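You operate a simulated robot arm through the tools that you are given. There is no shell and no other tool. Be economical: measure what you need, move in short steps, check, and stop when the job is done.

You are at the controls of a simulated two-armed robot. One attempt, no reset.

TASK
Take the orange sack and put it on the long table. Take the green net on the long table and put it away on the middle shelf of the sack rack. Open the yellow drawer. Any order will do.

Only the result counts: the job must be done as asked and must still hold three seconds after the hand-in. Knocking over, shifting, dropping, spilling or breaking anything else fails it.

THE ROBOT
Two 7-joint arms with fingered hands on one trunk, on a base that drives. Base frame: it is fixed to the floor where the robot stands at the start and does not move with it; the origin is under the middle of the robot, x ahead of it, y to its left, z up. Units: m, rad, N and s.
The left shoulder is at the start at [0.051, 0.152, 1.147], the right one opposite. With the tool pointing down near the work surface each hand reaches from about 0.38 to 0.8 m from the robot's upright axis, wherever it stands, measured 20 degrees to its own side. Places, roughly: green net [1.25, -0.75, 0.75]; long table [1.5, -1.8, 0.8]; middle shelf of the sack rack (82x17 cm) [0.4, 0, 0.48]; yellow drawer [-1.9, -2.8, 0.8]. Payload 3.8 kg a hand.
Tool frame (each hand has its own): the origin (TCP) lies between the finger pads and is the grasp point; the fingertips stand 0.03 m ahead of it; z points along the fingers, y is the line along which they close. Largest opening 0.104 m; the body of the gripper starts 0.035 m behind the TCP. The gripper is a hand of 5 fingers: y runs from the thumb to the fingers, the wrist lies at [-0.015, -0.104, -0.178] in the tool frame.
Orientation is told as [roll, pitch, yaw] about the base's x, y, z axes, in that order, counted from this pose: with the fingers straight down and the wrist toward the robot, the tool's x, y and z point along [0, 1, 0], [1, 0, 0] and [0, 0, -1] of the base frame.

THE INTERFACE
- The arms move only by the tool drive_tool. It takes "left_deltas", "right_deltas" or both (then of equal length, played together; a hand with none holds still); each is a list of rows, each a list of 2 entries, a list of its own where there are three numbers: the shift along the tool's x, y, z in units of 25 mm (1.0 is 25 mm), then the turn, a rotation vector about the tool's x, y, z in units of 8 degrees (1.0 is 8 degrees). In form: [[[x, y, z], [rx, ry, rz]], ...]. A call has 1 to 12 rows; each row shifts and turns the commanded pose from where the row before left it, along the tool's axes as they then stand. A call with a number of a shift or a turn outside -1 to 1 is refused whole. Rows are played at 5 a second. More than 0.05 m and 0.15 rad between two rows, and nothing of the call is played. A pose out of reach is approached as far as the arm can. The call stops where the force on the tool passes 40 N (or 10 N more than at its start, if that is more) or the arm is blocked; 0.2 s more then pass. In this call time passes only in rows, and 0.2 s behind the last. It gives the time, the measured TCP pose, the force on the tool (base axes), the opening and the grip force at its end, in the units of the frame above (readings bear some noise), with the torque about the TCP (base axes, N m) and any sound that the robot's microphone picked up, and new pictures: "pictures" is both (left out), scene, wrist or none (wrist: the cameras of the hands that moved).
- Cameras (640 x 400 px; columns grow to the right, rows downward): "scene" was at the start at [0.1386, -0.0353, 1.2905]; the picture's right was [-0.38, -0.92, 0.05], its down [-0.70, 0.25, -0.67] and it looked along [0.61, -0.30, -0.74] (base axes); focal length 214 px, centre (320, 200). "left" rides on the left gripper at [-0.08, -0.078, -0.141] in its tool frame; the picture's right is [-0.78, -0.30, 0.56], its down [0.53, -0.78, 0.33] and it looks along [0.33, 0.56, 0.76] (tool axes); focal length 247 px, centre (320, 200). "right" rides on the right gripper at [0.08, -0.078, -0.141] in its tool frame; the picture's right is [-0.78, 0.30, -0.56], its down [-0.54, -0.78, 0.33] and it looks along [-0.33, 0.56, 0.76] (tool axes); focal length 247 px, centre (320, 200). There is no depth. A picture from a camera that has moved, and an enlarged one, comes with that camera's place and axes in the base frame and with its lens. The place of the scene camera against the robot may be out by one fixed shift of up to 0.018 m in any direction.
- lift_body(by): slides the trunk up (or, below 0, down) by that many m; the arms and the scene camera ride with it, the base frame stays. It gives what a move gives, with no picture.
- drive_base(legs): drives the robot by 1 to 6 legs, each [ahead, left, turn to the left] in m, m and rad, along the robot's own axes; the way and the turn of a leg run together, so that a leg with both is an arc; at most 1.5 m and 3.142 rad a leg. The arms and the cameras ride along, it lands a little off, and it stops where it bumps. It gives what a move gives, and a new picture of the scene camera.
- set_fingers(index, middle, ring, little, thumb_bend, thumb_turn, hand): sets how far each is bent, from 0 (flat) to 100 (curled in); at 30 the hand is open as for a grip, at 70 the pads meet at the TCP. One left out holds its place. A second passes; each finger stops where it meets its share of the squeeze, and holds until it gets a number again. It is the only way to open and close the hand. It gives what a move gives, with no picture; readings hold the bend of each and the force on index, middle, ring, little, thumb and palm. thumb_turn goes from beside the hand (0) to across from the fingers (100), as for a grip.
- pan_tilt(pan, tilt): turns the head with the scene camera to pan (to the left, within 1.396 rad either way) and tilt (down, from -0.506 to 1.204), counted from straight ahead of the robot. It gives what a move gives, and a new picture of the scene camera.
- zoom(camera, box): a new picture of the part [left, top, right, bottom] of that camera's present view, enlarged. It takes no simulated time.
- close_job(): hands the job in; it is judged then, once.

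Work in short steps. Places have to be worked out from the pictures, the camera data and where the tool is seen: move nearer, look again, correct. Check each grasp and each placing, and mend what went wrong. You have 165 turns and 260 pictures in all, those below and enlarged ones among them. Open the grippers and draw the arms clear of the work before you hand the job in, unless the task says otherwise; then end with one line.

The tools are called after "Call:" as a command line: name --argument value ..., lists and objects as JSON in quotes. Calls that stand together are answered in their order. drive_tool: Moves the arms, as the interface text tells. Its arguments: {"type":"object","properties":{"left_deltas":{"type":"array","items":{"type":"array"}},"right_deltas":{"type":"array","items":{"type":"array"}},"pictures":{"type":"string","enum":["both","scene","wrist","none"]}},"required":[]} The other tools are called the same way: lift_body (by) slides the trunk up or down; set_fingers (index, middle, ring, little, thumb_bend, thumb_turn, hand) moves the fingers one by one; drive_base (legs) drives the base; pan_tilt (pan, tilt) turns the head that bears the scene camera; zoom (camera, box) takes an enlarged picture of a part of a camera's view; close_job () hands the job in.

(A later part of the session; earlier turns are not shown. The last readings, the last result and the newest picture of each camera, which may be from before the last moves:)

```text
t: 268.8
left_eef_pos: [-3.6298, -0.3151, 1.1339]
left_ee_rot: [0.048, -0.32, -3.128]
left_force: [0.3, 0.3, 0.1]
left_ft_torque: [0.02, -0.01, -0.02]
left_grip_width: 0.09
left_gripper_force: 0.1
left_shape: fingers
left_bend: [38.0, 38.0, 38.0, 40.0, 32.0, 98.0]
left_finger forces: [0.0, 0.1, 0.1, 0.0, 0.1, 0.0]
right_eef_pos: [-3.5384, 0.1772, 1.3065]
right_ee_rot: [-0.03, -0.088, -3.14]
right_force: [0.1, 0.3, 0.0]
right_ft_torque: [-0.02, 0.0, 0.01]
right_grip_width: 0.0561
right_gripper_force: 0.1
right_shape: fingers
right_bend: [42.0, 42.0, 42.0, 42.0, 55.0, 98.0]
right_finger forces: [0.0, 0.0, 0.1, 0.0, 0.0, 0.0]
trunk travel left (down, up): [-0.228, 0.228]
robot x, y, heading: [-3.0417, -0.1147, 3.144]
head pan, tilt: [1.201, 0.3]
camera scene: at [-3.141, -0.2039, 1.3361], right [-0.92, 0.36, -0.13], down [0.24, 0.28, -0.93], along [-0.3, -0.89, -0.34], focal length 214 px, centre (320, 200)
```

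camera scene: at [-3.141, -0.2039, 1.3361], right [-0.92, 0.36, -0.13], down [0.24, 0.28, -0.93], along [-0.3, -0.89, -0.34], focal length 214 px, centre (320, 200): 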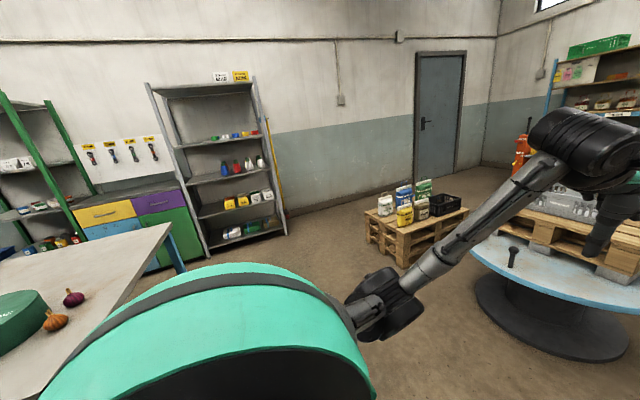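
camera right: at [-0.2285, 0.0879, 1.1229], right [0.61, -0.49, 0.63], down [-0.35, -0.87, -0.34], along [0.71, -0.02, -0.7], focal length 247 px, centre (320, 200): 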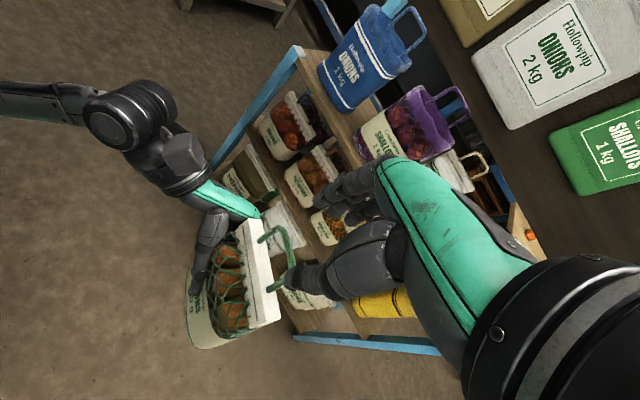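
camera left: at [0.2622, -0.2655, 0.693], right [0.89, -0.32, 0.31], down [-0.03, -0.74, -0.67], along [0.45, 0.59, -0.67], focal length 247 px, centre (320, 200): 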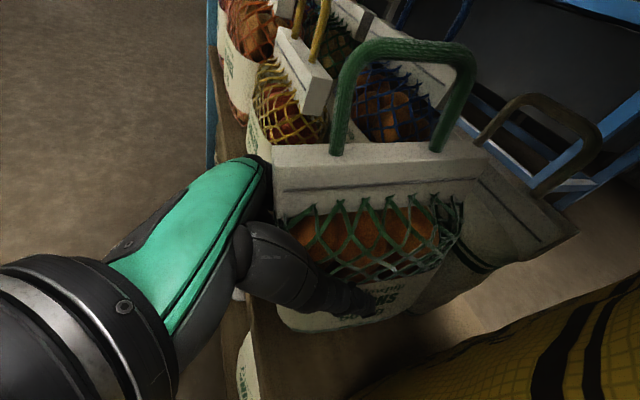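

I see the cabinet: the yellow drawer is at upper left (toward +x), next to a purple one, against the wall. I turn to face -y and drive down past the counter's end.

Call:
drive_base --legs '[[0, 0, 1.571], [1.5, 0, 0], [0.45, 0, 0]]'

Call:
pan_tilt --pan 1.2 --tilt 0.45

Call:
zoom --camera "scene" --box '[160, 100, 480, 300]'

```text
t: 282.5
left_eef_pos: [-2.7664, -2.6455, 1.1344]
left_ee_rot: [0.049, -0.32, -1.525]
left_force: [1.1, 0.4, 0.0]
left_ft_torque: [-0.02, 0.02, -0.01]
left_grip_width: 0.0903
left_gripper_force: 0.1
left_shape: fingers
left_bend: [38.0, 38.0, 38.0, 40.0, 32.0, 98.0]
left_finger forces: [0.1, 0.1, 0.0, 0.0, 0.1, 0.0]
right_eef_pos: [-3.2605, -2.5725, 1.3059]
right_ee_rot: [-0.032, -0.088, -1.536]
right_force: [-0.8, -0.3, 0.0]
right_ft_torque: [0.02, 0.0, 0.01]
right_grip_width: 0.0561
right_gripper_force: 0.0
right_shape: fingers
right_bend: [42.0, 42.0, 42.0, 42.0, 55.0, 98.0]
right_finger forces: [0.1, 0.0, 0.0, 0.2, 0.0, 0.0]
trunk travel left (down, up): [-0.228, 0.228]
robot x, y, heading: [-2.9861, -2.0677, -1.541]
head pan, tilt: [1.201, 0.3]
camera scene: at [-2.8958, -2.164, 1.3362], right [-0.33, -0.93, -0.13], down [-0.28, 0.23, -0.93], along [0.9, -0.27, -0.34], focal length 214 px, centre (320, 200)
```

scene: 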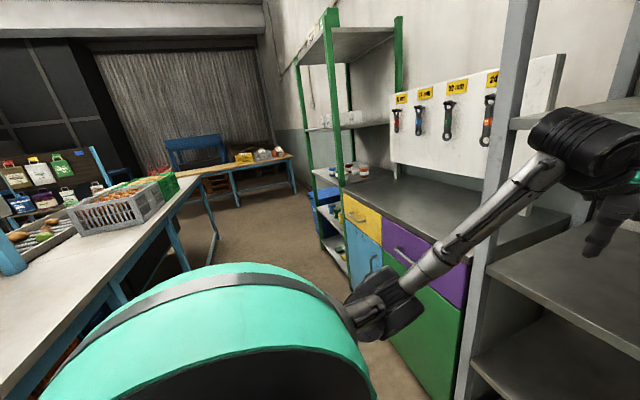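

```text
t: 283.2
left_eef_pos: [-2.7674, -2.6477, 1.1358]
left_ee_rot: [0.048, -0.319, -1.526]
left_force: [-0.4, 0.6, -0.2]
left_ft_torque: [0.02, 0.02, 0.0]
left_grip_width: 0.0904
left_gripper_force: 0.1
left_shape: fingers
left_bend: [38.0, 38.0, 38.0, 40.0, 32.0, 98.0]
left_finger forces: [0.0, 0.0, 0.0, 0.0, 0.1, 0.0]
right_eef_pos: [-3.26, -2.5709, 1.3057]
right_ee_rot: [-0.031, -0.088, -1.535]
right_force: [0.0, -0.5, -0.4]
right_ft_torque: [0.04, -0.02, -0.01]
right_grip_width: 0.0559
right_gripper_force: 0.1
right_shape: fingers
right_bend: [42.0, 42.0, 42.0, 42.0, 55.0, 98.0]
right_finger forces: [0.0, 0.1, 0.0, 0.0, 0.0, 0.0]
trunk travel left (down, up): [-0.228, 0.228]
robot x, y, heading: [-2.9841, -2.0707, -1.541]
head pan, tilt: [1.201, 0.45]
camera scene: at [-2.8971, -2.1625, 1.3224], right [-0.33, -0.93, -0.13], down [-0.41, 0.27, -0.87], along [0.85, -0.24, -0.48], focal length 214 px, centre (320, 200)
```

scene: 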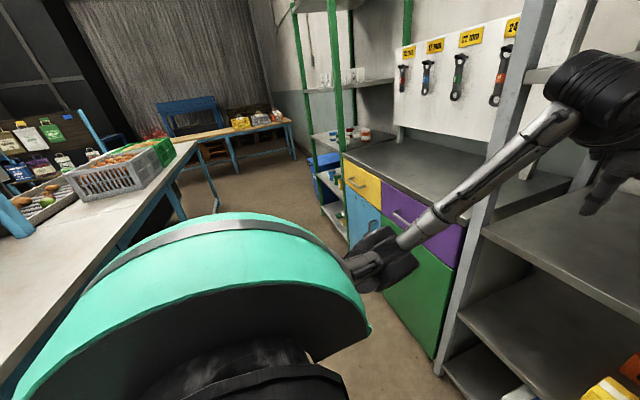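

```text
2.00 times, centred on (320, 200) of scene
camera zoom: at [-2.8971, -2.1625, 1.3224], right [-0.33, -0.93, -0.13], down [-0.41, 0.27, -0.87], along [0.85, -0.24, -0.48], focal length 429 px, centre (320, 200)
```

zoom: 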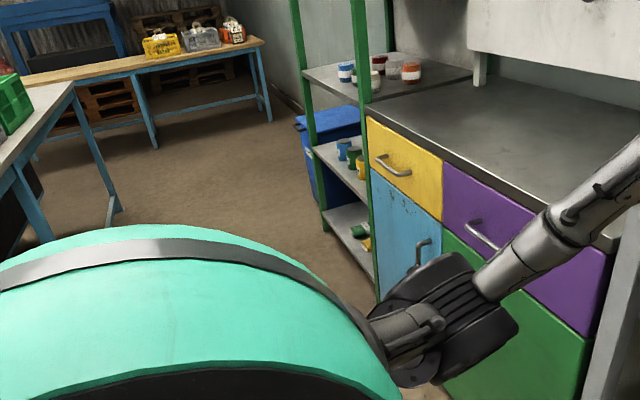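

The yellow drawer has a horizontal bow handle at about (-1.9, -2.67, 0.8). I back off, turn left and drive in beside it, facing diagonally, so the right hand can hook the handle from above.

Call:
drive_base --legs '[[-0.2, -0.25, 0], [0, 0, 1.14], [0.45, 0.035, 0], [0.43, 0.034, 0]]'

Call:
pan_tilt --pan -0.5 --tilt 0.5

Call:
zoom --camera "right" --box '[0, 0, 640, 400]'

```text
t: 292.7
left_eef_pos: [-1.7836, -2.182, 1.1334]
left_ee_rot: [0.049, -0.321, -0.375]
left_force: [0.3, 0.1, -0.7]
left_ft_torque: [0.03, -0.04, -0.03]
left_grip_width: 0.0903
left_gripper_force: 0.0
left_shape: fingers
left_bend: [38.0, 38.0, 38.0, 40.0, 32.0, 98.0]
left_finger forces: [0.0, 0.0, 0.0, 0.0, 0.0, 0.0]
right_eef_pos: [-2.0547, -2.6042, 1.3062]
right_ee_rot: [-0.031, -0.091, -0.386]
right_force: [0.1, -0.7, -0.7]
right_ft_torque: [-0.03, 0.01, 0.02]
right_grip_width: 0.0559
right_gripper_force: 0.0
right_shape: fingers
right_bend: [42.0, 42.0, 42.0, 42.0, 55.0, 98.0]
right_finger forces: [0.0, 0.0, 0.0, 0.0, 0.0, 0.0]
trunk travel left (down, up): [-0.228, 0.228]
robot x, y, heading: [-2.4052, -2.1465, -0.385]
head pan, tilt: [1.201, 0.45]
camera scene: at [-2.2832, -2.1064, 1.3225], right [0.72, -0.68, -0.13], down [-0.41, -0.27, -0.87], along [0.56, 0.68, -0.48], focal length 214 px, centre (320, 200)
```

scene: 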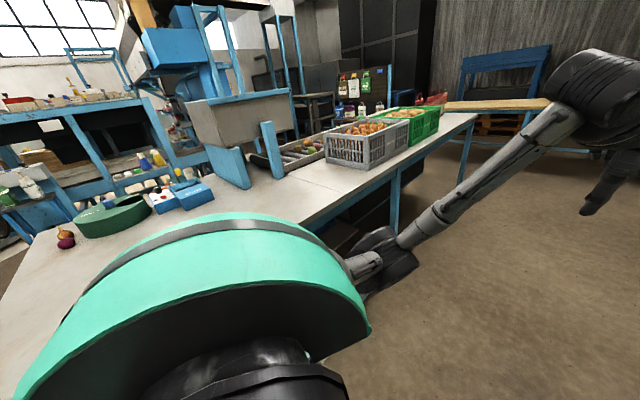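

```text
t: 294.5
left_eef_pos: [-1.7847, -2.1823, 1.1355]
left_ee_rot: [0.049, -0.32, -0.372]
left_force: [0.8, 1.5, 0.3]
left_ft_torque: [0.0, -0.01, -0.04]
left_grip_width: 0.0903
left_gripper_force: 0.0
left_shape: fingers
left_bend: [38.0, 38.0, 38.0, 40.0, 32.0, 98.0]
left_finger forces: [0.0, 0.1, 0.1, 0.0, 0.0, 0.0]
right_eef_pos: [-2.0535, -2.6027, 1.3063]
right_ee_rot: [-0.033, -0.089, -0.385]
right_force: [-0.1, 0.0, 0.7]
right_ft_torque: [-0.02, 0.01, -0.01]
right_grip_width: 0.0559
right_gripper_force: 0.0
right_shape: fingers
right_bend: [42.0, 42.0, 42.0, 42.0, 55.0, 98.0]
right_finger forces: [0.0, 0.0, 0.1, 0.1, 0.0, 0.1]
trunk travel left (down, up): [-0.228, 0.228]
robot x, y, heading: [-2.4037, -2.1512, -0.387]
head pan, tilt: [-0.499, 0.499]
camera scene: at [-2.2894, -2.2435, 1.3115], right [-0.77, -0.63, 0.07], down [-0.41, 0.42, -0.81], along [0.49, -0.65, -0.58], focal length 214 px, centre (320, 200)
```

scene: 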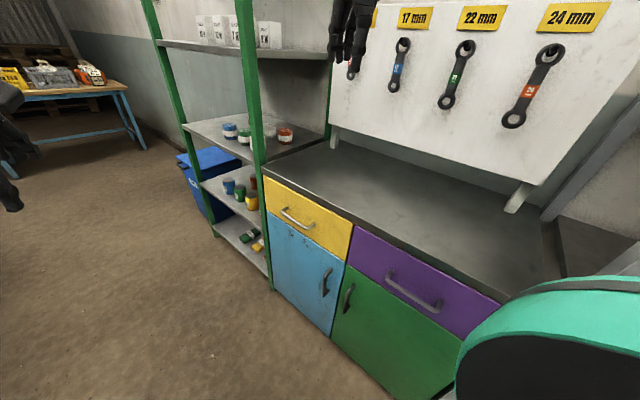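

```text
1.00 times, centred on (320, 200) of right (not enlarged: the box is as wide or as high as the picture)
camera zoom: at [-2.1061, -2.4918, 1.4371], right [-0.06, -0.79, 0.61], down [-0.9, -0.22, -0.38], along [0.44, -0.57, -0.7], focal length 247 px, centre (320, 200)
```

zoom: 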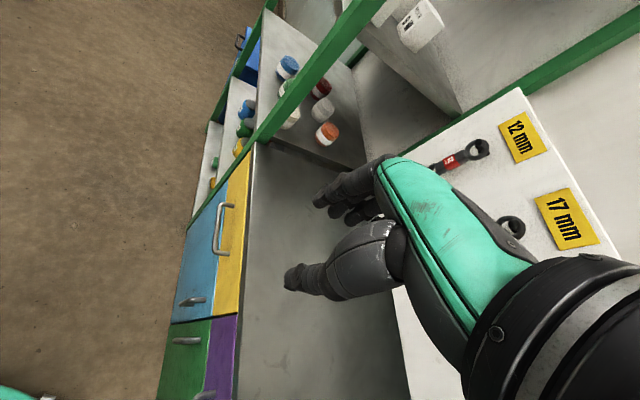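

The handle is centred at about (-1.855, -2.682, 0.755), standing off about 3.5 cm. I yaw the right hand so the fingers go behind the bar and the thumb in front, and come down above it.

Call:
set_fingers --hand "right" --index 42 --middle 42 --ring 42 --little 42 --thumb_bend 30

Call:
drive_tool --right_deltas '[[[0, 0, 0], [0, 0, 1]], [[0, 0, 0], [0, 0, 1]], [[0, 0, 0], [0, 0, 1]], [[0, 0, 0], [0, 0, 1]], [[0, 0, 0], [0, 0, 1]], [[0, 0, 0], [0, 0, 1]], [[0, 0, 0], [0, 0, 1]], [[0, 0, 0], [0, 0, 1]], [[0, 0, 0], [0, 0, 0.5]]]' --pictures "none"

Call:
drive_tool --right_deltas '[[[0.8, 0, 1], [0, 0, 0]], [[0.8, 0, 1], [0, 0, 0]], [[0.8, 0, 1], [0, 0, 0]], [[0.8, 0, 1], [0, 0, 0]], [[0.8, 0.1, 1], [0, 0, 0]], [[0.8, 0.1, 1], [0, 0, 0]], [[0.8, 0.1, 1], [0, 0, 0]], [[0.8, 0.1, 1], [0, 0, 0]], [[0.8, 0.1, 1], [0, 0, 0]], [[0.8, 0.1, 1], [0, 0, 0]]]' --pictures "both"

```text
t: 295.5
left_eef_pos: [-1.7842, -2.1839, 1.135]
left_ee_rot: [0.048, -0.319, -0.376]
left_force: [0.8, -0.1, -0.2]
left_ft_torque: [-0.01, 0.02, -0.02]
left_grip_width: 0.0905
left_gripper_force: 0.1
left_shape: fingers
left_bend: [38.0, 38.0, 38.0, 40.0, 32.0, 98.0]
left_finger forces: [0.0, 0.1, 0.0, 0.1, 0.0, 0.1]
right_eef_pos: [-2.0541, -2.6025, 1.3064]
right_ee_rot: [-0.031, -0.089, -0.386]
right_force: [-0.2, -0.6, -0.6]
right_ft_torque: [0.03, -0.01, 0.0]
right_grip_width: 0.088
right_gripper_force: 0.0
right_shape: fingers
right_bend: [42.0, 42.0, 42.0, 42.0, 30.0, 98.0]
right_finger forces: [0.0, 0.0, 0.0, 0.0, 0.0, 0.1]
trunk travel left (down, up): [-0.228, 0.228]
robot x, y, heading: [-2.4026, -2.1448, -0.388]
head pan, tilt: [-0.499, 0.499]
```

```text
t: 297.5
left_eef_pos: [-1.7843, -2.1843, 1.1345]
left_ee_rot: [0.049, -0.317, -0.372]
left_force: [-0.9, 0.4, 0.8]
left_ft_torque: [0.04, -0.02, 0.01]
left_grip_width: 0.0906
left_gripper_force: 0.1
left_shape: fingers
left_bend: [38.0, 38.0, 38.0, 40.0, 32.0, 98.0]
left_finger forces: [0.1, 0.1, 0.1, 0.0, 0.1, 0.0]
right_eef_pos: [-2.055, -2.6036, 1.3064]
right_ee_rot: [0.073, -0.063, -1.578]
right_force: [0.2, -0.4, -0.2]
right_ft_torque: [0.02, -0.01, 0.0]
right_grip_width: 0.0878
right_gripper_force: 0.0
right_shape: fingers
right_bend: [42.0, 42.0, 42.0, 42.0, 30.0, 98.0]
right_finger forces: [0.0, 0.0, 0.0, 0.0, 0.0, 0.0]
trunk travel left (down, up): [-0.228, 0.228]
robot x, y, heading: [-2.404, -2.1516, -0.383]
head pan, tilt: [-0.499, 0.499]
```

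```text
t: 299.7
left_eef_pos: [-1.7825, -2.1839, 1.1353]
left_ee_rot: [0.049, -0.318, -0.376]
left_force: [0.8, 0.3, -0.3]
left_ft_torque: [0.02, 0.02, -0.01]
left_grip_width: 0.0906
left_gripper_force: 0.0
left_shape: fingers
left_bend: [38.0, 38.0, 38.0, 40.0, 32.0, 98.0]
left_finger forces: [0.0, 0.0, 0.1, 0.1, 0.0, 0.1]
right_eef_pos: [-1.91, -2.6514, 1.0955]
right_ee_rot: [0.073, -0.063, -1.576]
right_force: [-0.5, -0.8, -0.4]
right_ft_torque: [-0.01, 0.02, -0.03]
right_grip_width: 0.0879
right_gripper_force: 0.1
right_shape: fingers
right_bend: [42.0, 42.0, 42.0, 42.0, 30.0, 98.0]
right_finger forces: [0.1, 0.0, 0.1, 0.1, 0.0, 0.0]
right hand out of reach, approached as far as the arm can: row 6, 7, 8, 9, 10
trunk travel left (down, up): [-0.228, 0.228]
robot x, y, heading: [-2.4012, -2.1459, -0.386]
head pan, tilt: [-0.499, 0.499]
camera scene: at [-2.2885, -2.2444, 1.3113], right [-0.77, -0.63, 0.07], down [-0.41, 0.42, -0.81], along [0.49, -0.65, -0.58], focal length 214 px, centre (320, 200)
camera right: at [-1.8412, -2.5669, 1.2367], right [-0.82, -0.26, 0.52], down [-0.51, 0.75, -0.42], along [-0.28, -0.6, -0.75], focal length 247 px, centre (320, 200)
```

scene: 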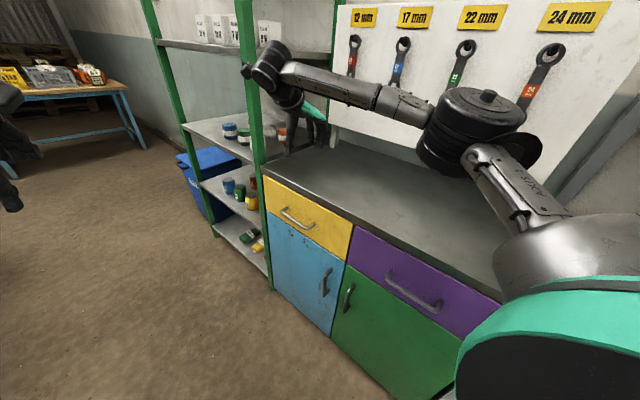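
right: 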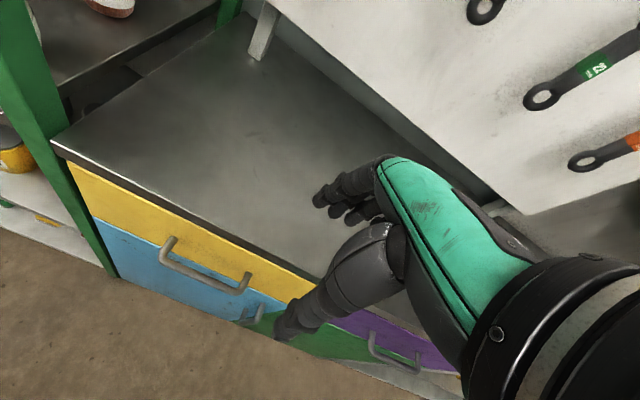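

I'm short of reach in x. I bring the base 10 cm closer, then centre over the handle and descend.

Call:
drive_base --legs '[[0.093, 0.038, 0]]'

Call:
drive_tool --right_deltas '[[[-0.6, 0, 1], [0, 0, 0]], [[-0.6, 0, 1], [0, 0, 0]], [[-0.6, 0, 1], [0, 0, 0]], [[0, 0, 1], [0, 0, 0]], [[0, 0, 1], [0, 0, 0]], [[0, 0, 1], [0, 0, 0]], [[0, 0, 1], [0, 0, 0]]]' --pictures "wrist"

```text
t: 300.8
left_eef_pos: [-1.6844, -2.1828, 1.1355]
left_ee_rot: [0.048, -0.318, -0.373]
left_force: [-0.5, -0.8, -1.1]
left_ft_torque: [0.03, -0.04, 0.01]
left_grip_width: 0.0904
left_gripper_force: 0.1
left_shape: fingers
left_bend: [38.0, 38.0, 38.0, 40.0, 32.0, 98.0]
left_finger forces: [0.1, 0.0, 0.0, 0.0, 0.0, 0.0]
right_eef_pos: [-1.8119, -2.6514, 1.097]
right_ee_rot: [0.074, -0.062, -1.576]
right_force: [0.9, -0.6, -0.1]
right_ft_torque: [0.02, -0.01, 0.03]
right_grip_width: 0.0878
right_gripper_force: 0.0
right_shape: fingers
right_bend: [42.0, 42.0, 42.0, 42.0, 30.0, 98.0]
right_finger forces: [0.0, 0.0, 0.0, 0.0, 0.0, 0.0]
trunk travel left (down, up): [-0.228, 0.228]
robot x, y, heading: [-2.3047, -2.1472, -0.387]
head pan, tilt: [-0.499, 0.499]
camera scene: at [-2.1896, -2.2432, 1.3116], right [-0.77, -0.63, 0.07], down [-0.41, 0.42, -0.81], along [0.49, -0.65, -0.58], focal length 214 px, centre (320, 200)
```

scene: 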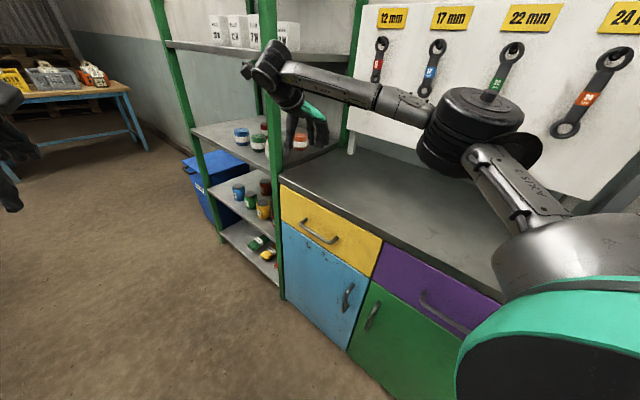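

```text
t: 302.4
left_eef_pos: [-1.6885, -2.178, 1.1388]
left_ee_rot: [0.046, -0.327, -0.373]
left_force: [0.3, -0.3, 0.1]
left_ft_torque: [0.01, 0.01, 0.0]
left_grip_width: 0.0903
left_gripper_force: 0.0
left_shape: fingers
left_bend: [38.0, 38.0, 38.0, 40.0, 32.0, 98.0]
left_finger forces: [0.1, 0.0, 0.0, 0.0, 0.0, 0.0]
right_eef_pos: [-1.8455, -2.6601, 0.9285]
right_ee_rot: [0.088, -0.074, -1.575]
right_force: [-1.1, -0.5, 29.1]
right_ft_torque: [-1.42, 0.43, 0.01]
right_grip_width: 0.0881
right_gripper_force: 15.1
right_shape: fingers
right_bend: [42.0, 37.0, 41.0, 42.0, 30.0, 98.0]
right_finger forces: [0.0, 27.4, 1.9, 0.0, 0.0, 0.0]
trunk travel left (down, up): [-0.228, 0.228]
robot x, y, heading: [-2.3044, -2.1484, -0.394]
head pan, tilt: [-0.499, 0.499]
camera right: at [-1.7773, -2.5733, 1.0699], right [-0.82, -0.26, 0.51], down [-0.5, 0.75, -0.43], along [-0.27, -0.61, -0.74], focal length 247 px, centre (320, 200)
```

right: 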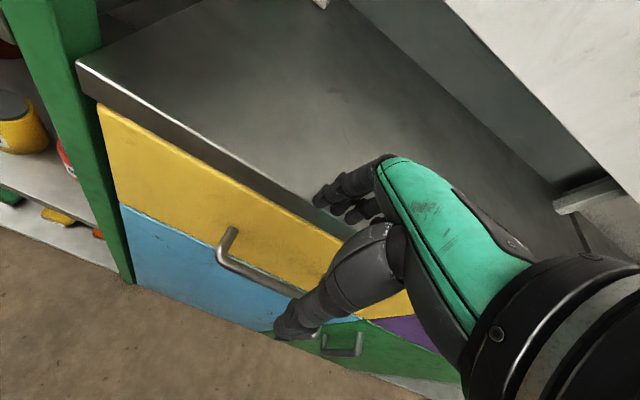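

The fingertips landed on the cabinet top (about 0.89), so they sit further out than assumed. The handle refines to (-1.85, -2.672, 0.79). I lift, shift 1.7 cm toward me, and descend in front of the edge.

Call:
drive_tool --right_deltas '[[[0, 0, -0.6], [0, 0, 0]], [[0.3, -0.72, 0], [0, 0, 0]], [[0, 0, 0.8], [0, 0, 0]], [[0, 0, 0.8], [0, 0, 0]], [[0, 0, 0.8], [0, 0, 0]]]' --pictures "wrist"

Call:
zoom --camera "scene" --box '[240, 80, 400, 260]'

```text
t: 303.6
left_eef_pos: [-1.685, -2.1777, 1.1371]
left_ee_rot: [0.046, -0.323, -0.371]
left_force: [0.0, 0.1, 0.8]
left_ft_torque: [0.02, 0.02, 0.0]
left_grip_width: 0.0903
left_gripper_force: 0.0
left_shape: fingers
left_bend: [38.0, 38.0, 38.0, 40.0, 32.0, 98.0]
left_finger forces: [0.1, 0.1, 0.1, 0.0, 0.0, 0.0]
right_eef_pos: [-1.8452, -2.6451, 0.885]
right_ee_rot: [0.079, -0.066, -1.569]
right_force: [3.7, 16.5, 12.5]
right_ft_torque: [-0.99, 0.17, 0.02]
right_grip_width: 0.088
right_gripper_force: 9.7
right_shape: fingers
right_bend: [42.0, 46.0, 42.0, 42.0, 30.0, 98.0]
right_finger forces: [0.1, 19.7, 0.1, 0.0, 0.1, 0.0]
right hand out of reach, approached as far as the arm can: row 4, 5
trunk travel left (down, up): [-0.228, 0.228]
robot x, y, heading: [-2.3013, -2.144, -0.39]
head pan, tilt: [-0.499, 0.499]
camera right: at [-1.7766, -2.5579, 1.0266], right [-0.82, -0.26, 0.51], down [-0.51, 0.75, -0.42], along [-0.27, -0.61, -0.75], focal length 247 px, centre (320, 200)
```

right: 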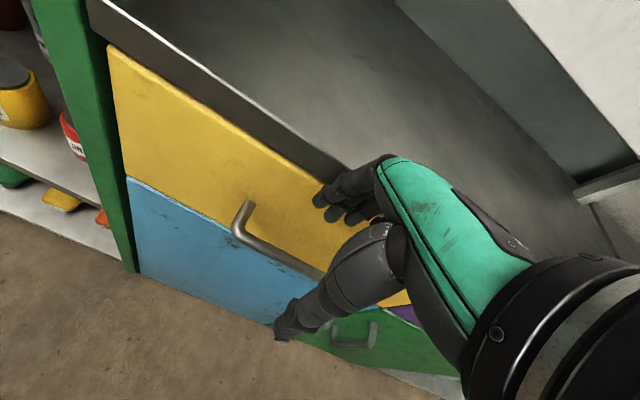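

```text
2.22 times, centred on (320, 170) of scene
camera zoom: at [-2.1901, -2.2378, 1.3122], right [-0.77, -0.63, 0.07], down [-0.41, 0.41, -0.81], along [0.49, -0.65, -0.58], focal length 477 px, centre (320, 267)
```

zoom: 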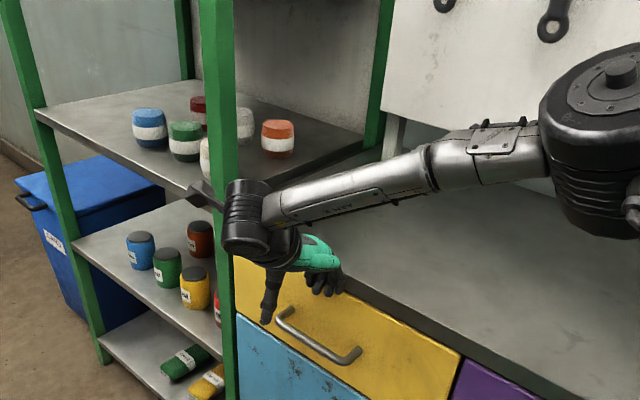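

The middle finger presses on the slab edge. I move 1.2 cm further out and 2.5 cm toward the handle's middle, then lower with the trunk.

Call:
drive_tool --right_deltas '[[[0, -0.5, -0.2], [0, 0, 0]], [[-1, 0, 0], [0, 0, 0]]]' --pictures "none"

Call:
lift_body --by -0.05

Call:
zoom --camera "right" --box '[160, 120, 480, 320]'

```text
t: 304.2
left_eef_pos: [-1.6848, -2.1818, 1.1366]
left_ee_rot: [0.049, -0.323, -0.372]
left_force: [0.3, 0.9, -0.3]
left_ft_torque: [-0.03, 0.03, 0.01]
left_grip_width: 0.0903
left_gripper_force: 0.1
left_shape: fingers
left_bend: [38.0, 38.0, 38.0, 40.0, 32.0, 98.0]
left_finger forces: [0.0, 0.1, 0.0, 0.1, 0.0, 0.0]
right_eef_pos: [-1.8748, -2.6368, 0.8842]
right_ee_rot: [0.073, -0.066, -1.577]
right_force: [0.5, 0.1, 0.3]
right_ft_torque: [-0.01, -0.04, -0.07]
right_grip_width: 0.0879
right_gripper_force: 0.0
right_shape: fingers
right_bend: [42.0, 42.0, 42.0, 42.0, 30.0, 98.0]
right_finger forces: [0.0, 0.0, 0.0, 0.0, 0.0, 0.1]
trunk travel left (down, up): [-0.228, 0.228]
robot x, y, heading: [-2.3018, -2.1469, -0.39]
head pan, tilt: [-0.499, 0.499]
```

```text
t: 305.1
left_eef_pos: [-1.6848, -2.1819, 1.0854]
left_ee_rot: [0.049, -0.32, -0.373]
left_force: [-0.4, 0.4, -0.8]
left_ft_torque: [-0.01, 0.02, 0.02]
left_grip_width: 0.0905
left_gripper_force: 0.1
left_shape: fingers
left_bend: [38.0, 38.0, 38.0, 40.0, 32.0, 98.0]
left_finger forces: [0.0, 0.0, 0.0, 0.0, 0.1, 0.1]
right_eef_pos: [-1.8719, -2.6349, 0.834]
right_ee_rot: [0.074, -0.063, -1.575]
right_force: [-1.1, 0.2, 0.3]
right_ft_torque: [0.05, 0.01, 0.01]
right_grip_width: 0.0878
right_gripper_force: 0.1
right_shape: fingers
right_bend: [42.0, 42.0, 42.0, 42.0, 30.0, 98.0]
right_finger forces: [0.0, 0.0, 0.0, 0.0, 0.1, 0.0]
trunk travel left (down, up): [-0.178, 0.278]
robot x, y, heading: [-2.304, -2.1482, -0.385]
head pan, tilt: [-0.499, 0.499]
```

```text
2.00 times, centred on (320, 220) of right
camera zoom: at [-1.8029, -2.5513, 0.975], right [-0.82, -0.26, 0.51], down [-0.51, 0.75, -0.42], along [-0.28, -0.6, -0.75], focal length 494 px, centre (320, 160)
```

zoom: 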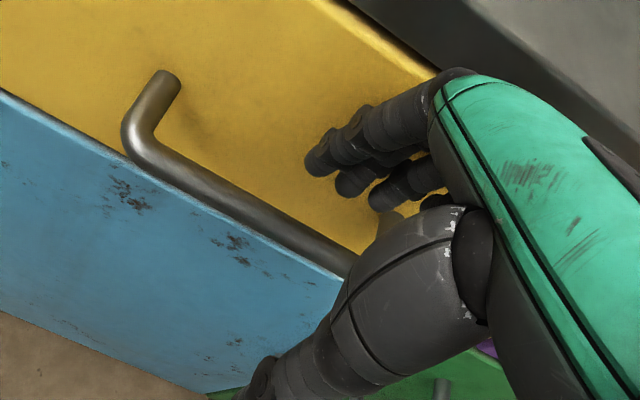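

The fingers are centred in the gap behind the bar. I shift 2.2 cm back to +x so that all four fit between the posts, and lower 4 cm.

Call:
drive_tool --right_deltas '[[[0.9, 0, 0], [0, 0, 0]]]' --pictures "none"

Call:
lift_body --by -0.04

Call:
zoom --camera "right" --box '[160, 120, 480, 320]'

```text
t: 305.5
left_eef_pos: [-1.6835, -2.1832, 1.084]
left_ee_rot: [0.049, -0.319, -0.374]
left_force: [-1.0, -0.3, -0.2]
left_ft_torque: [0.0, -0.03, 0.0]
left_grip_width: 0.0904
left_gripper_force: 0.0
left_shape: fingers
left_bend: [38.0, 38.0, 38.0, 40.0, 32.0, 98.0]
left_finger forces: [0.1, 0.0, 0.0, 0.0, 0.0, 0.1]
right_eef_pos: [-1.8484, -2.6379, 0.8343]
right_ee_rot: [0.073, -0.062, -1.574]
right_force: [0.2, -0.9, 0.2]
right_ft_torque: [0.0, 0.03, -0.01]
right_grip_width: 0.088
right_gripper_force: 0.1
right_shape: fingers
right_bend: [42.0, 42.0, 42.0, 42.0, 30.0, 98.0]
right_finger forces: [0.0, 0.0, 0.1, 0.0, 0.0, 0.0]
trunk travel left (down, up): [-0.178, 0.278]
robot x, y, heading: [-2.3049, -2.1482, -0.381]
head pan, tilt: [-0.499, 0.499]
```

```text
t: 306.4
left_eef_pos: [-1.6849, -2.1816, 1.0461]
left_ee_rot: [0.048, -0.323, -0.373]
left_force: [0.4, 0.1, -0.7]
left_ft_torque: [-0.03, 0.01, -0.01]
left_grip_width: 0.0904
left_gripper_force: 0.0
left_shape: fingers
left_bend: [38.0, 38.0, 38.0, 40.0, 32.0, 98.0]
left_finger forces: [0.0, 0.0, 0.0, 0.1, 0.1, 0.1]
right_eef_pos: [-1.8503, -2.638, 0.7952]
right_ee_rot: [0.074, -0.062, -1.573]
right_force: [-0.7, 0.6, 0.3]
right_ft_torque: [-0.02, 0.0, -0.01]
right_grip_width: 0.088
right_gripper_force: 0.2
right_shape: fingers
right_bend: [42.0, 42.0, 42.0, 42.0, 30.0, 98.0]
right_finger forces: [0.0, 0.1, 0.1, 0.0, 0.0, 0.1]
trunk travel left (down, up): [-0.138, 0.318]
robot x, y, heading: [-2.3011, -2.1464, -0.393]
head pan, tilt: [-0.499, 0.499]
```

```text
2.00 times, centred on (320, 220) of right
camera zoom: at [-1.7807, -2.5513, 0.9372], right [-0.82, -0.26, 0.51], down [-0.51, 0.75, -0.42], along [-0.28, -0.6, -0.75], focal length 494 px, centre (320, 160)
```

zoom: 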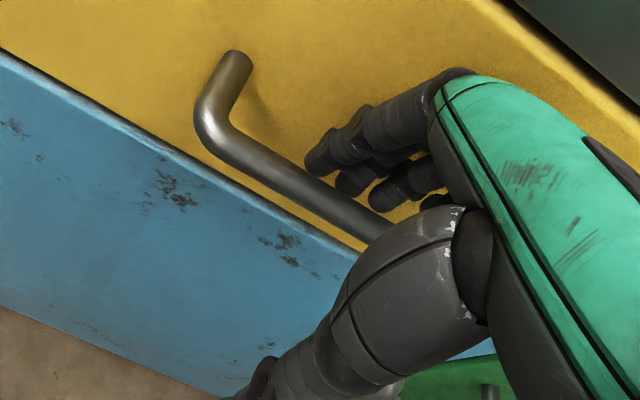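

The bar is at z about 0.765, so the tips need to go about 3 cm lower. I lower more and then curl the fingers behind the bar.

Call:
lift_body --by -0.03

Call:
set_fingers --hand "right" --index 60 --middle 60 --ring 60 --little 60 --thumb_bend 50

Call:
zoom --camera "right" --box '[160, 120, 480, 320]'

```text
t: 307.1
left_eef_pos: [-1.6851, -2.1822, 1.0157]
left_ee_rot: [0.05, -0.322, -0.373]
left_force: [0.3, -0.1, -0.8]
left_ft_torque: [0.03, -0.01, -0.01]
left_grip_width: 0.0902
left_gripper_force: 0.1
left_shape: fingers
left_bend: [38.0, 38.0, 38.0, 40.0, 32.0, 98.0]
left_finger forces: [0.0, 0.0, 0.0, 0.0, 0.1, 0.0]
right_eef_pos: [-1.8511, -2.6379, 0.7655]
right_ee_rot: [0.074, -0.062, -1.575]
right_force: [-0.2, 0.3, 1.3]
right_ft_torque: [0.0, -0.01, 0.01]
right_grip_width: 0.088
right_gripper_force: 0.0
right_shape: fingers
right_bend: [42.0, 42.0, 42.0, 42.0, 30.0, 98.0]
right_finger forces: [0.0, 0.0, 0.1, 0.0, 0.0, 0.0]
trunk travel left (down, up): [-0.108, 0.348]
robot x, y, heading: [-2.3029, -2.1471, -0.388]
head pan, tilt: [-0.499, 0.499]
```

```text
t: 308.1
left_eef_pos: [-1.6847, -2.1811, 1.0157]
left_ee_rot: [0.048, -0.32, -0.373]
left_force: [-0.2, 1.0, 0.2]
left_ft_torque: [0.0, 0.01, 0.0]
left_grip_width: 0.0901
left_gripper_force: 0.1
left_shape: fingers
left_bend: [38.0, 38.0, 38.0, 40.0, 32.0, 98.0]
left_finger forces: [0.0, 0.1, 0.1, 0.0, 0.0, 0.0]
right_eef_pos: [-1.8503, -2.638, 0.7647]
right_ee_rot: [0.073, -0.062, -1.574]
right_force: [0.0, 0.6, -0.7]
right_ft_torque: [-0.01, 0.02, 0.02]
right_grip_width: 0.0396
right_gripper_force: 0.3
right_shape: fingers
right_bend: [60.0, 60.0, 60.0, 60.0, 50.0, 98.0]
right_finger forces: [0.0, 1.0, 0.1, 0.1, 0.1, 0.1]
trunk travel left (down, up): [-0.108, 0.348]
robot x, y, heading: [-2.3037, -2.1494, -0.387]
head pan, tilt: [-0.499, 0.499]
```

```text
2.00 times, centred on (320, 220) of right
camera zoom: at [-1.7798, -2.5515, 0.9057], right [-0.82, -0.26, 0.52], down [-0.51, 0.75, -0.42], along [-0.28, -0.6, -0.75], focal length 494 px, centre (320, 160)
```

zoom: 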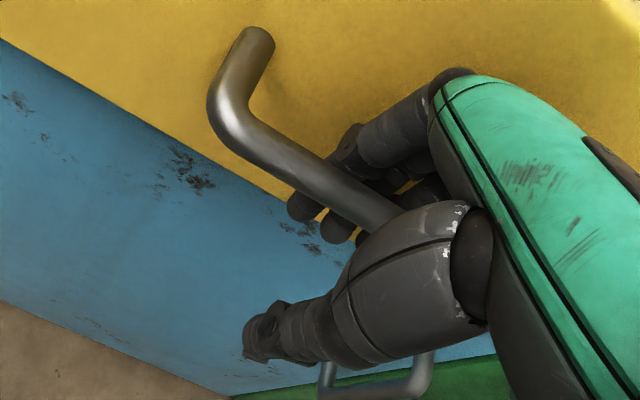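

The fingers are hooked behind and under the bar. I close them to cage it and pull toward +y.

Call:
set_fingers --hand "right" --index 78 --middle 78 --ring 78 --little 78 --thumb_bend 72

Call:
drive_tool --right_deltas '[[[0, -0.6, 0], [0, 0, 0]], [[0, -0.6, 0], [0, 0, 0]], [[0, -0.6, 0], [0, 0, 0]], [[0, -0.6, 0], [0, 0, 0]], [[0, -0.6, 0], [0, 0, 0]], [[0, -0.6, 0], [0, 0, 0]]]' --pictures "scene"

```text
t: 309.1
left_eef_pos: [-1.6832, -2.1835, 1.0144]
left_ee_rot: [0.051, -0.32, -0.373]
left_force: [-0.5, -0.3, 0.7]
left_ft_torque: [-0.02, 0.0, -0.03]
left_grip_width: 0.0902
left_gripper_force: 0.1
left_shape: fingers
left_bend: [38.0, 38.0, 38.0, 40.0, 32.0, 98.0]
left_finger forces: [0.0, 0.1, 0.0, 0.0, 0.0, 0.1]
right_eef_pos: [-1.8492, -2.6368, 0.7624]
right_ee_rot: [0.072, -0.06, -1.576]
right_force: [-1.7, -0.7, -11.1]
right_ft_torque: [0.03, -0.49, 0.06]
right_grip_width: 0.0003
right_gripper_force: 7.0
right_shape: fingers
right_bend: [77.0, 78.0, 78.0, 77.0, 68.0, 97.0]
right_finger forces: [0.0, 3.5, 0.1, 10.5, 0.1, 0.1]
trunk travel left (down, up): [-0.108, 0.348]
robot x, y, heading: [-2.3038, -2.1484, -0.392]
head pan, tilt: [-0.499, 0.499]
```

```text
t: 310.5
left_eef_pos: [-1.6834, -2.1817, 1.0158]
left_ee_rot: [0.048, -0.319, -0.374]
left_force: [-0.8, -0.5, 0.4]
left_ft_torque: [0.01, 0.02, -0.02]
left_grip_width: 0.0902
left_gripper_force: 0.1
left_shape: fingers
left_bend: [38.0, 38.0, 38.0, 40.0, 32.0, 98.0]
left_finger forces: [0.0, 0.0, 0.1, 0.0, 0.1, 0.0]
right_eef_pos: [-1.848, -2.5467, 0.7596]
right_ee_rot: [0.072, -0.062, -1.574]
right_force: [-0.2, -0.2, 0.0]
right_ft_torque: [0.03, -0.04, 0.07]
right_grip_width: 0.0
right_gripper_force: 2.6
right_shape: fingers
right_bend: [77.0, 78.0, 78.0, 78.0, 68.0, 97.0]
right_finger forces: [0.0, 2.8, 0.0, 2.4, 0.0, 0.0]
trunk travel left (down, up): [-0.108, 0.348]
robot x, y, heading: [-2.3055, -2.149, -0.388]
head pan, tilt: [-0.499, 0.499]
camera scene: at [-2.121, -2.2709, 1.154], right [-0.75, -0.64, 0.15], down [-0.54, 0.47, -0.7], along [0.38, -0.61, -0.69], focal length 214 px, centre (320, 200)
```

scene: 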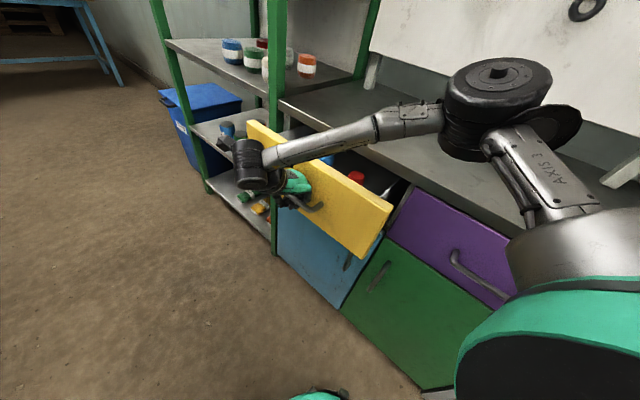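

The drawer is opening smoothly (about 9 cm). I pull further.

Call:
drive_tool --right_deltas '[[[0, -0.6, 0], [0, 0, 0]], [[0, -0.6, 0], [0, 0, 0]], [[0, -0.6, 0], [0, 0, 0]], [[0, -0.6, 0], [0, 0, 0]], [[0, -0.6, 0], [0, 0, 0]], [[0, -0.6, 0], [0, 0, 0]], [[0, -0.6, 0], [0, 0, 0]], [[0, -0.6, 0], [0, 0, 0]]]' --pictures "scene"

```text
t: 312.2
left_eef_pos: [-1.6793, -2.1801, 1.0116]
left_ee_rot: [0.048, -0.313, -0.37]
left_force: [0.3, 0.3, 0.6]
left_ft_torque: [-0.01, 0.0, -0.01]
left_grip_width: 0.0905
left_gripper_force: 0.1
left_shape: fingers
left_bend: [38.0, 38.0, 38.0, 40.0, 32.0, 98.0]
left_finger forces: [0.1, 0.1, 0.1, 0.1, 0.0, 0.0]
right_eef_pos: [-1.8773, -2.4795, 0.7645]
right_ee_rot: [0.077, -0.051, -1.564]
right_force: [25.4, 0.6, -25.0]
right_ft_torque: [-0.1, -0.33, 0.34]
right_grip_width: 0.0
right_gripper_force: 34.1
right_shape: fingers
right_bend: [77.0, 78.0, 76.0, 76.0, 68.0, 97.0]
right_finger forces: [0.0, 3.4, 0.0, 64.9, 0.0, 0.0]
right hand out of reach, approached as far as the arm can: row 3, 4, 5, 6, 7, 8
trunk travel left (down, up): [-0.108, 0.348]
robot x, y, heading: [-2.3008, -2.1473, -0.385]
head pan, tilt: [-0.499, 0.499]
stopped in row 8 (right hand): the force on the tool passed its limit at 44 N (the readings are from after the stop); the commanded pose is now the measured one
camera scene: at [-2.1151, -2.2722, 1.1527], right [-0.75, -0.64, 0.15], down [-0.54, 0.47, -0.7], along [0.38, -0.61, -0.7], focal length 214 px, centre (320, 200)
```

scene: 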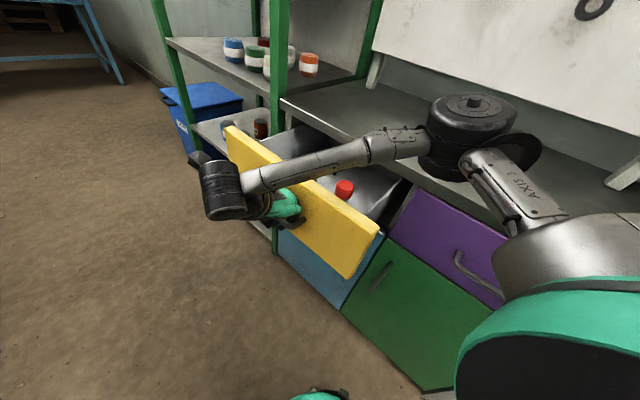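

The arm is at its limit with the drawer about 16 cm open. I relieve the sideways strain and add some pull with a base strafe to the left.

Call:
drive_tool --right_deltas '[[[0.5, 0.2, 0.1], [0, 0, 0]], [[0.4, 0, 0], [0, 0, 0]]]' --pictures "none"

Call:
drive_base --legs '[[0, 0.07, 0]]'

```text
t: 312.8
left_eef_pos: [-1.6834, -2.1824, 1.0139]
left_ee_rot: [0.049, -0.317, -0.372]
left_force: [-0.3, -0.4, 0.4]
left_ft_torque: [0.0, -0.01, 0.02]
left_grip_width: 0.0903
left_gripper_force: 0.1
left_shape: fingers
left_bend: [38.0, 38.0, 38.0, 40.0, 32.0, 98.0]
left_finger forces: [0.0, 0.0, 0.0, 0.0, 0.1, 0.0]
right_eef_pos: [-1.8662, -2.4923, 0.7667]
right_ee_rot: [0.074, -0.054, -1.571]
right_force: [-1.4, -0.9, -23.5]
right_ft_torque: [0.13, -0.99, 0.04]
right_grip_width: 0.0
right_gripper_force: 9.9
right_shape: fingers
right_bend: [77.0, 78.0, 78.0, 75.0, 68.0, 97.0]
right_finger forces: [0.1, 1.8, 0.5, 18.1, 0.0, 0.0]
right hand out of reach, approached as far as the arm can: row 1, 2
trunk travel left (down, up): [-0.108, 0.348]
robot x, y, heading: [-2.3037, -2.1493, -0.386]
head pan, tilt: [-0.499, 0.499]
```

```text
t: 313.8
left_eef_pos: [-1.6552, -2.1164, 1.0141]
left_ee_rot: [0.047, -0.321, -0.371]
left_force: [0.4, 0.6, 0.3]
left_ft_torque: [0.02, 0.01, 0.01]
left_grip_width: 0.0905
left_gripper_force: 0.1
left_shape: fingers
left_bend: [38.0, 38.0, 38.0, 40.0, 32.0, 98.0]
left_finger forces: [0.1, 0.0, 0.1, 0.0, 0.0, 0.0]
right_eef_pos: [-1.8396, -2.4264, 0.7695]
right_ee_rot: [0.079, -0.054, -1.57]
right_force: [-11.6, 0.5, -11.8]
right_ft_torque: [-0.08, -0.44, 0.16]
right_grip_width: 0.0
right_gripper_force: 11.9
right_shape: fingers
right_bend: [77.0, 78.0, 77.0, 75.0, 68.0, 97.0]
right_finger forces: [0.0, 10.8, 2.4, 10.5, 0.0, 0.0]
trunk travel left (down, up): [-0.108, 0.348]
robot x, y, heading: [-2.2729, -2.0843, -0.384]
head pan, tilt: [-0.499, 0.499]
camera scene: at [-2.0934, -2.2061, 1.154], right [-0.75, -0.64, 0.15], down [-0.54, 0.47, -0.7], along [0.38, -0.61, -0.69], focal length 214 px, centre (320, 200)
```

scene: 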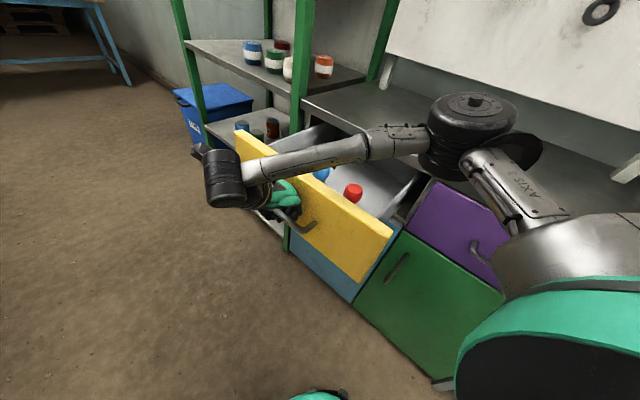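

About 21 cm open. One more 5 cm base pull, straight along +y.

Call:
drive_base --legs '[[-0.03, 0.045, 0]]'

```text
t: 314.7
left_eef_pos: [-1.6648, -2.0642, 1.0137]
left_ee_rot: [0.048, -0.319, -0.371]
left_force: [-0.6, 0.8, -0.3]
left_ft_torque: [-0.02, 0.01, -0.02]
left_grip_width: 0.0903
left_gripper_force: 0.0
left_shape: fingers
left_bend: [38.0, 38.0, 38.0, 40.0, 32.0, 98.0]
left_finger forces: [0.1, 0.1, 0.0, 0.0, 0.0, 0.0]
right_eef_pos: [-1.8491, -2.3729, 0.767]
right_ee_rot: [0.077, -0.053, -1.57]
right_force: [6.7, -0.6, -16.4]
right_ft_torque: [0.02, -0.54, 0.2]
right_grip_width: 0.0002
right_gripper_force: 12.5
right_shape: fingers
right_bend: [77.0, 78.0, 78.0, 76.0, 68.0, 97.0]
right_finger forces: [0.0, 7.1, 0.1, 17.8, 0.0, 0.0]
trunk travel left (down, up): [-0.108, 0.348]
robot x, y, heading: [-2.2865, -2.0282, -0.386]
head pan, tilt: [-0.499, 0.499]
camera scene: at [-2.1021, -2.1538, 1.1534], right [-0.75, -0.64, 0.15], down [-0.54, 0.47, -0.7], along [0.38, -0.61, -0.7], focal length 214 px, centre (320, 200)
```

scene: 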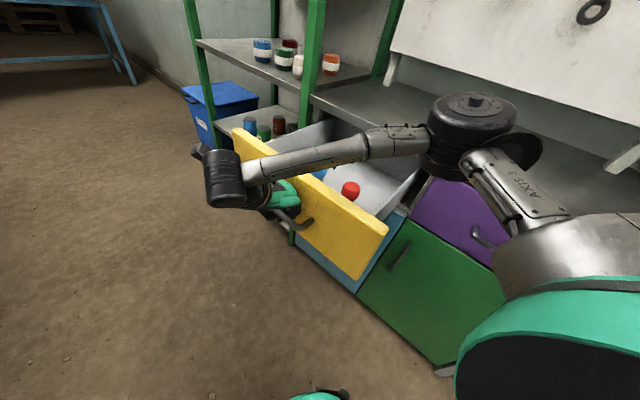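

The drawer is about 26 cm open. I release the handle.

Call:
set_fingers --hand "right" --index 44 --middle 44 --ring 44 --little 44 --thumb_bend 30

Call:
zoom --camera "right" --box '[160, 120, 480, 320]'

```text
t: 315.7
left_eef_pos: [-1.6679, -2.0648, 1.0141]
left_ee_rot: [0.05, -0.319, -0.371]
left_force: [0.5, 0.7, 0.5]
left_ft_torque: [-0.01, -0.02, 0.02]
left_grip_width: 0.0907
left_gripper_force: 0.0
left_shape: fingers
left_bend: [38.0, 38.0, 38.0, 40.0, 32.0, 98.0]
left_finger forces: [0.1, 0.0, 0.1, 0.0, 0.0, 0.1]
right_eef_pos: [-1.8498, -2.3728, 0.7684]
right_ee_rot: [0.078, -0.055, -1.568]
right_force: [-0.7, -1.2, -0.1]
right_ft_torque: [0.01, 0.06, 0.01]
right_grip_width: 0.0857
right_gripper_force: 0.5
right_shape: fingers
right_bend: [44.0, 44.0, 44.0, 44.0, 30.0, 97.0]
right_finger forces: [0.6, 0.0, 0.0, 0.1, 0.0, 0.0]
trunk travel left (down, up): [-0.108, 0.348]
robot x, y, heading: [-2.288, -2.0279, -0.384]
head pan, tilt: [-0.499, 0.499]
```

```text
2.00 times, centred on (320, 220) of right
camera zoom: at [-1.7812, -2.2884, 0.9112], right [-0.82, -0.27, 0.51], down [-0.51, 0.75, -0.42], along [-0.27, -0.6, -0.75], focal length 494 px, centre (320, 160)
```

zoom: 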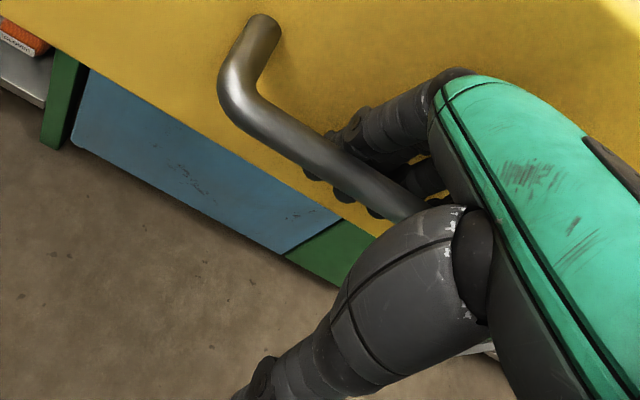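

Forces are zero. I lift the hand straight out with the trunk and check the drawer.

Call:
lift_body --by 0.1

Call:
drive_tool --right_deltas '[[[0, 0, -1], [0, 0, 0]], [[0, 0, -1], [0, 0, 0]], [[0, -0.3, -1], [0, 0, 0]], [[0, -0.3, -1], [0, 0, 0]], [[0, -0.3, -1], [0, 0, 0]]]' --pictures "scene"

```text
t: 317.1
left_eef_pos: [-1.6676, -2.0626, 1.1133]
left_ee_rot: [0.05, -0.316, -0.372]
left_force: [0.4, 0.9, -0.2]
left_ft_torque: [-0.01, 0.01, -0.01]
left_grip_width: 0.0903
left_gripper_force: 0.1
left_shape: fingers
left_bend: [38.0, 38.0, 38.0, 40.0, 32.0, 98.0]
left_finger forces: [0.0, 0.0, 0.0, 0.0, 0.0, 0.1]
right_eef_pos: [-1.8584, -2.3716, 0.9502]
right_ee_rot: [0.213, -0.106, -1.578]
right_force: [0.5, -0.2, -0.9]
right_ft_torque: [-0.02, -0.02, -0.03]
right_grip_width: 0.0855
right_gripper_force: 0.0
right_shape: fingers
right_bend: [44.0, 44.0, 44.0, 44.0, 30.0, 97.0]
right_finger forces: [0.1, 0.1, 0.0, 0.0, 0.1, 0.0]
trunk travel left (down, up): [-0.208, 0.248]
robot x, y, heading: [-2.2879, -2.0334, -0.383]
head pan, tilt: [-0.499, 0.499]
```

```text
t: 318.3
left_eef_pos: [-1.668, -2.0639, 1.1151]
left_ee_rot: [0.049, -0.32, -0.371]
left_force: [-1.2, 0.3, 0.4]
left_ft_torque: [0.01, 0.01, -0.01]
left_grip_width: 0.0904
left_gripper_force: 0.0
left_shape: fingers
left_bend: [38.0, 38.0, 38.0, 40.0, 32.0, 98.0]
left_finger forces: [0.1, 0.1, 0.0, 0.1, 0.0, 0.0]
right_eef_pos: [-1.8894, -2.3387, 1.0705]
right_ee_rot: [0.215, -0.104, -1.576]
right_force: [0.2, 0.6, 0.2]
right_ft_torque: [-0.01, 0.03, -0.03]
right_grip_width: 0.0856
right_gripper_force: 0.0
right_shape: fingers
right_bend: [44.0, 44.0, 44.0, 44.0, 30.0, 97.0]
right_finger forces: [0.1, 0.0, 0.0, 0.0, 0.0, 0.1]
right hand out of reach, approached as far as the arm can: row 5
trunk travel left (down, up): [-0.208, 0.248]
robot x, y, heading: [-2.2882, -2.0288, -0.385]
head pan, tilt: [-0.499, 0.499]
camera scene: at [-2.1634, -2.1291, 1.2875], right [-0.77, -0.64, 0.08], down [-0.43, 0.42, -0.8], along [0.47, -0.65, -0.6], focal length 214 px, centre (320, 200)
```

scene: 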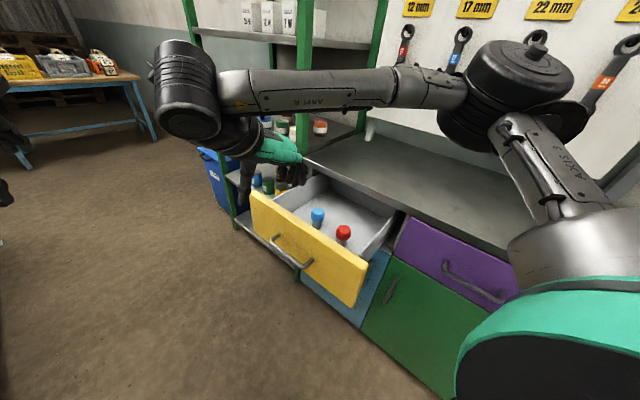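

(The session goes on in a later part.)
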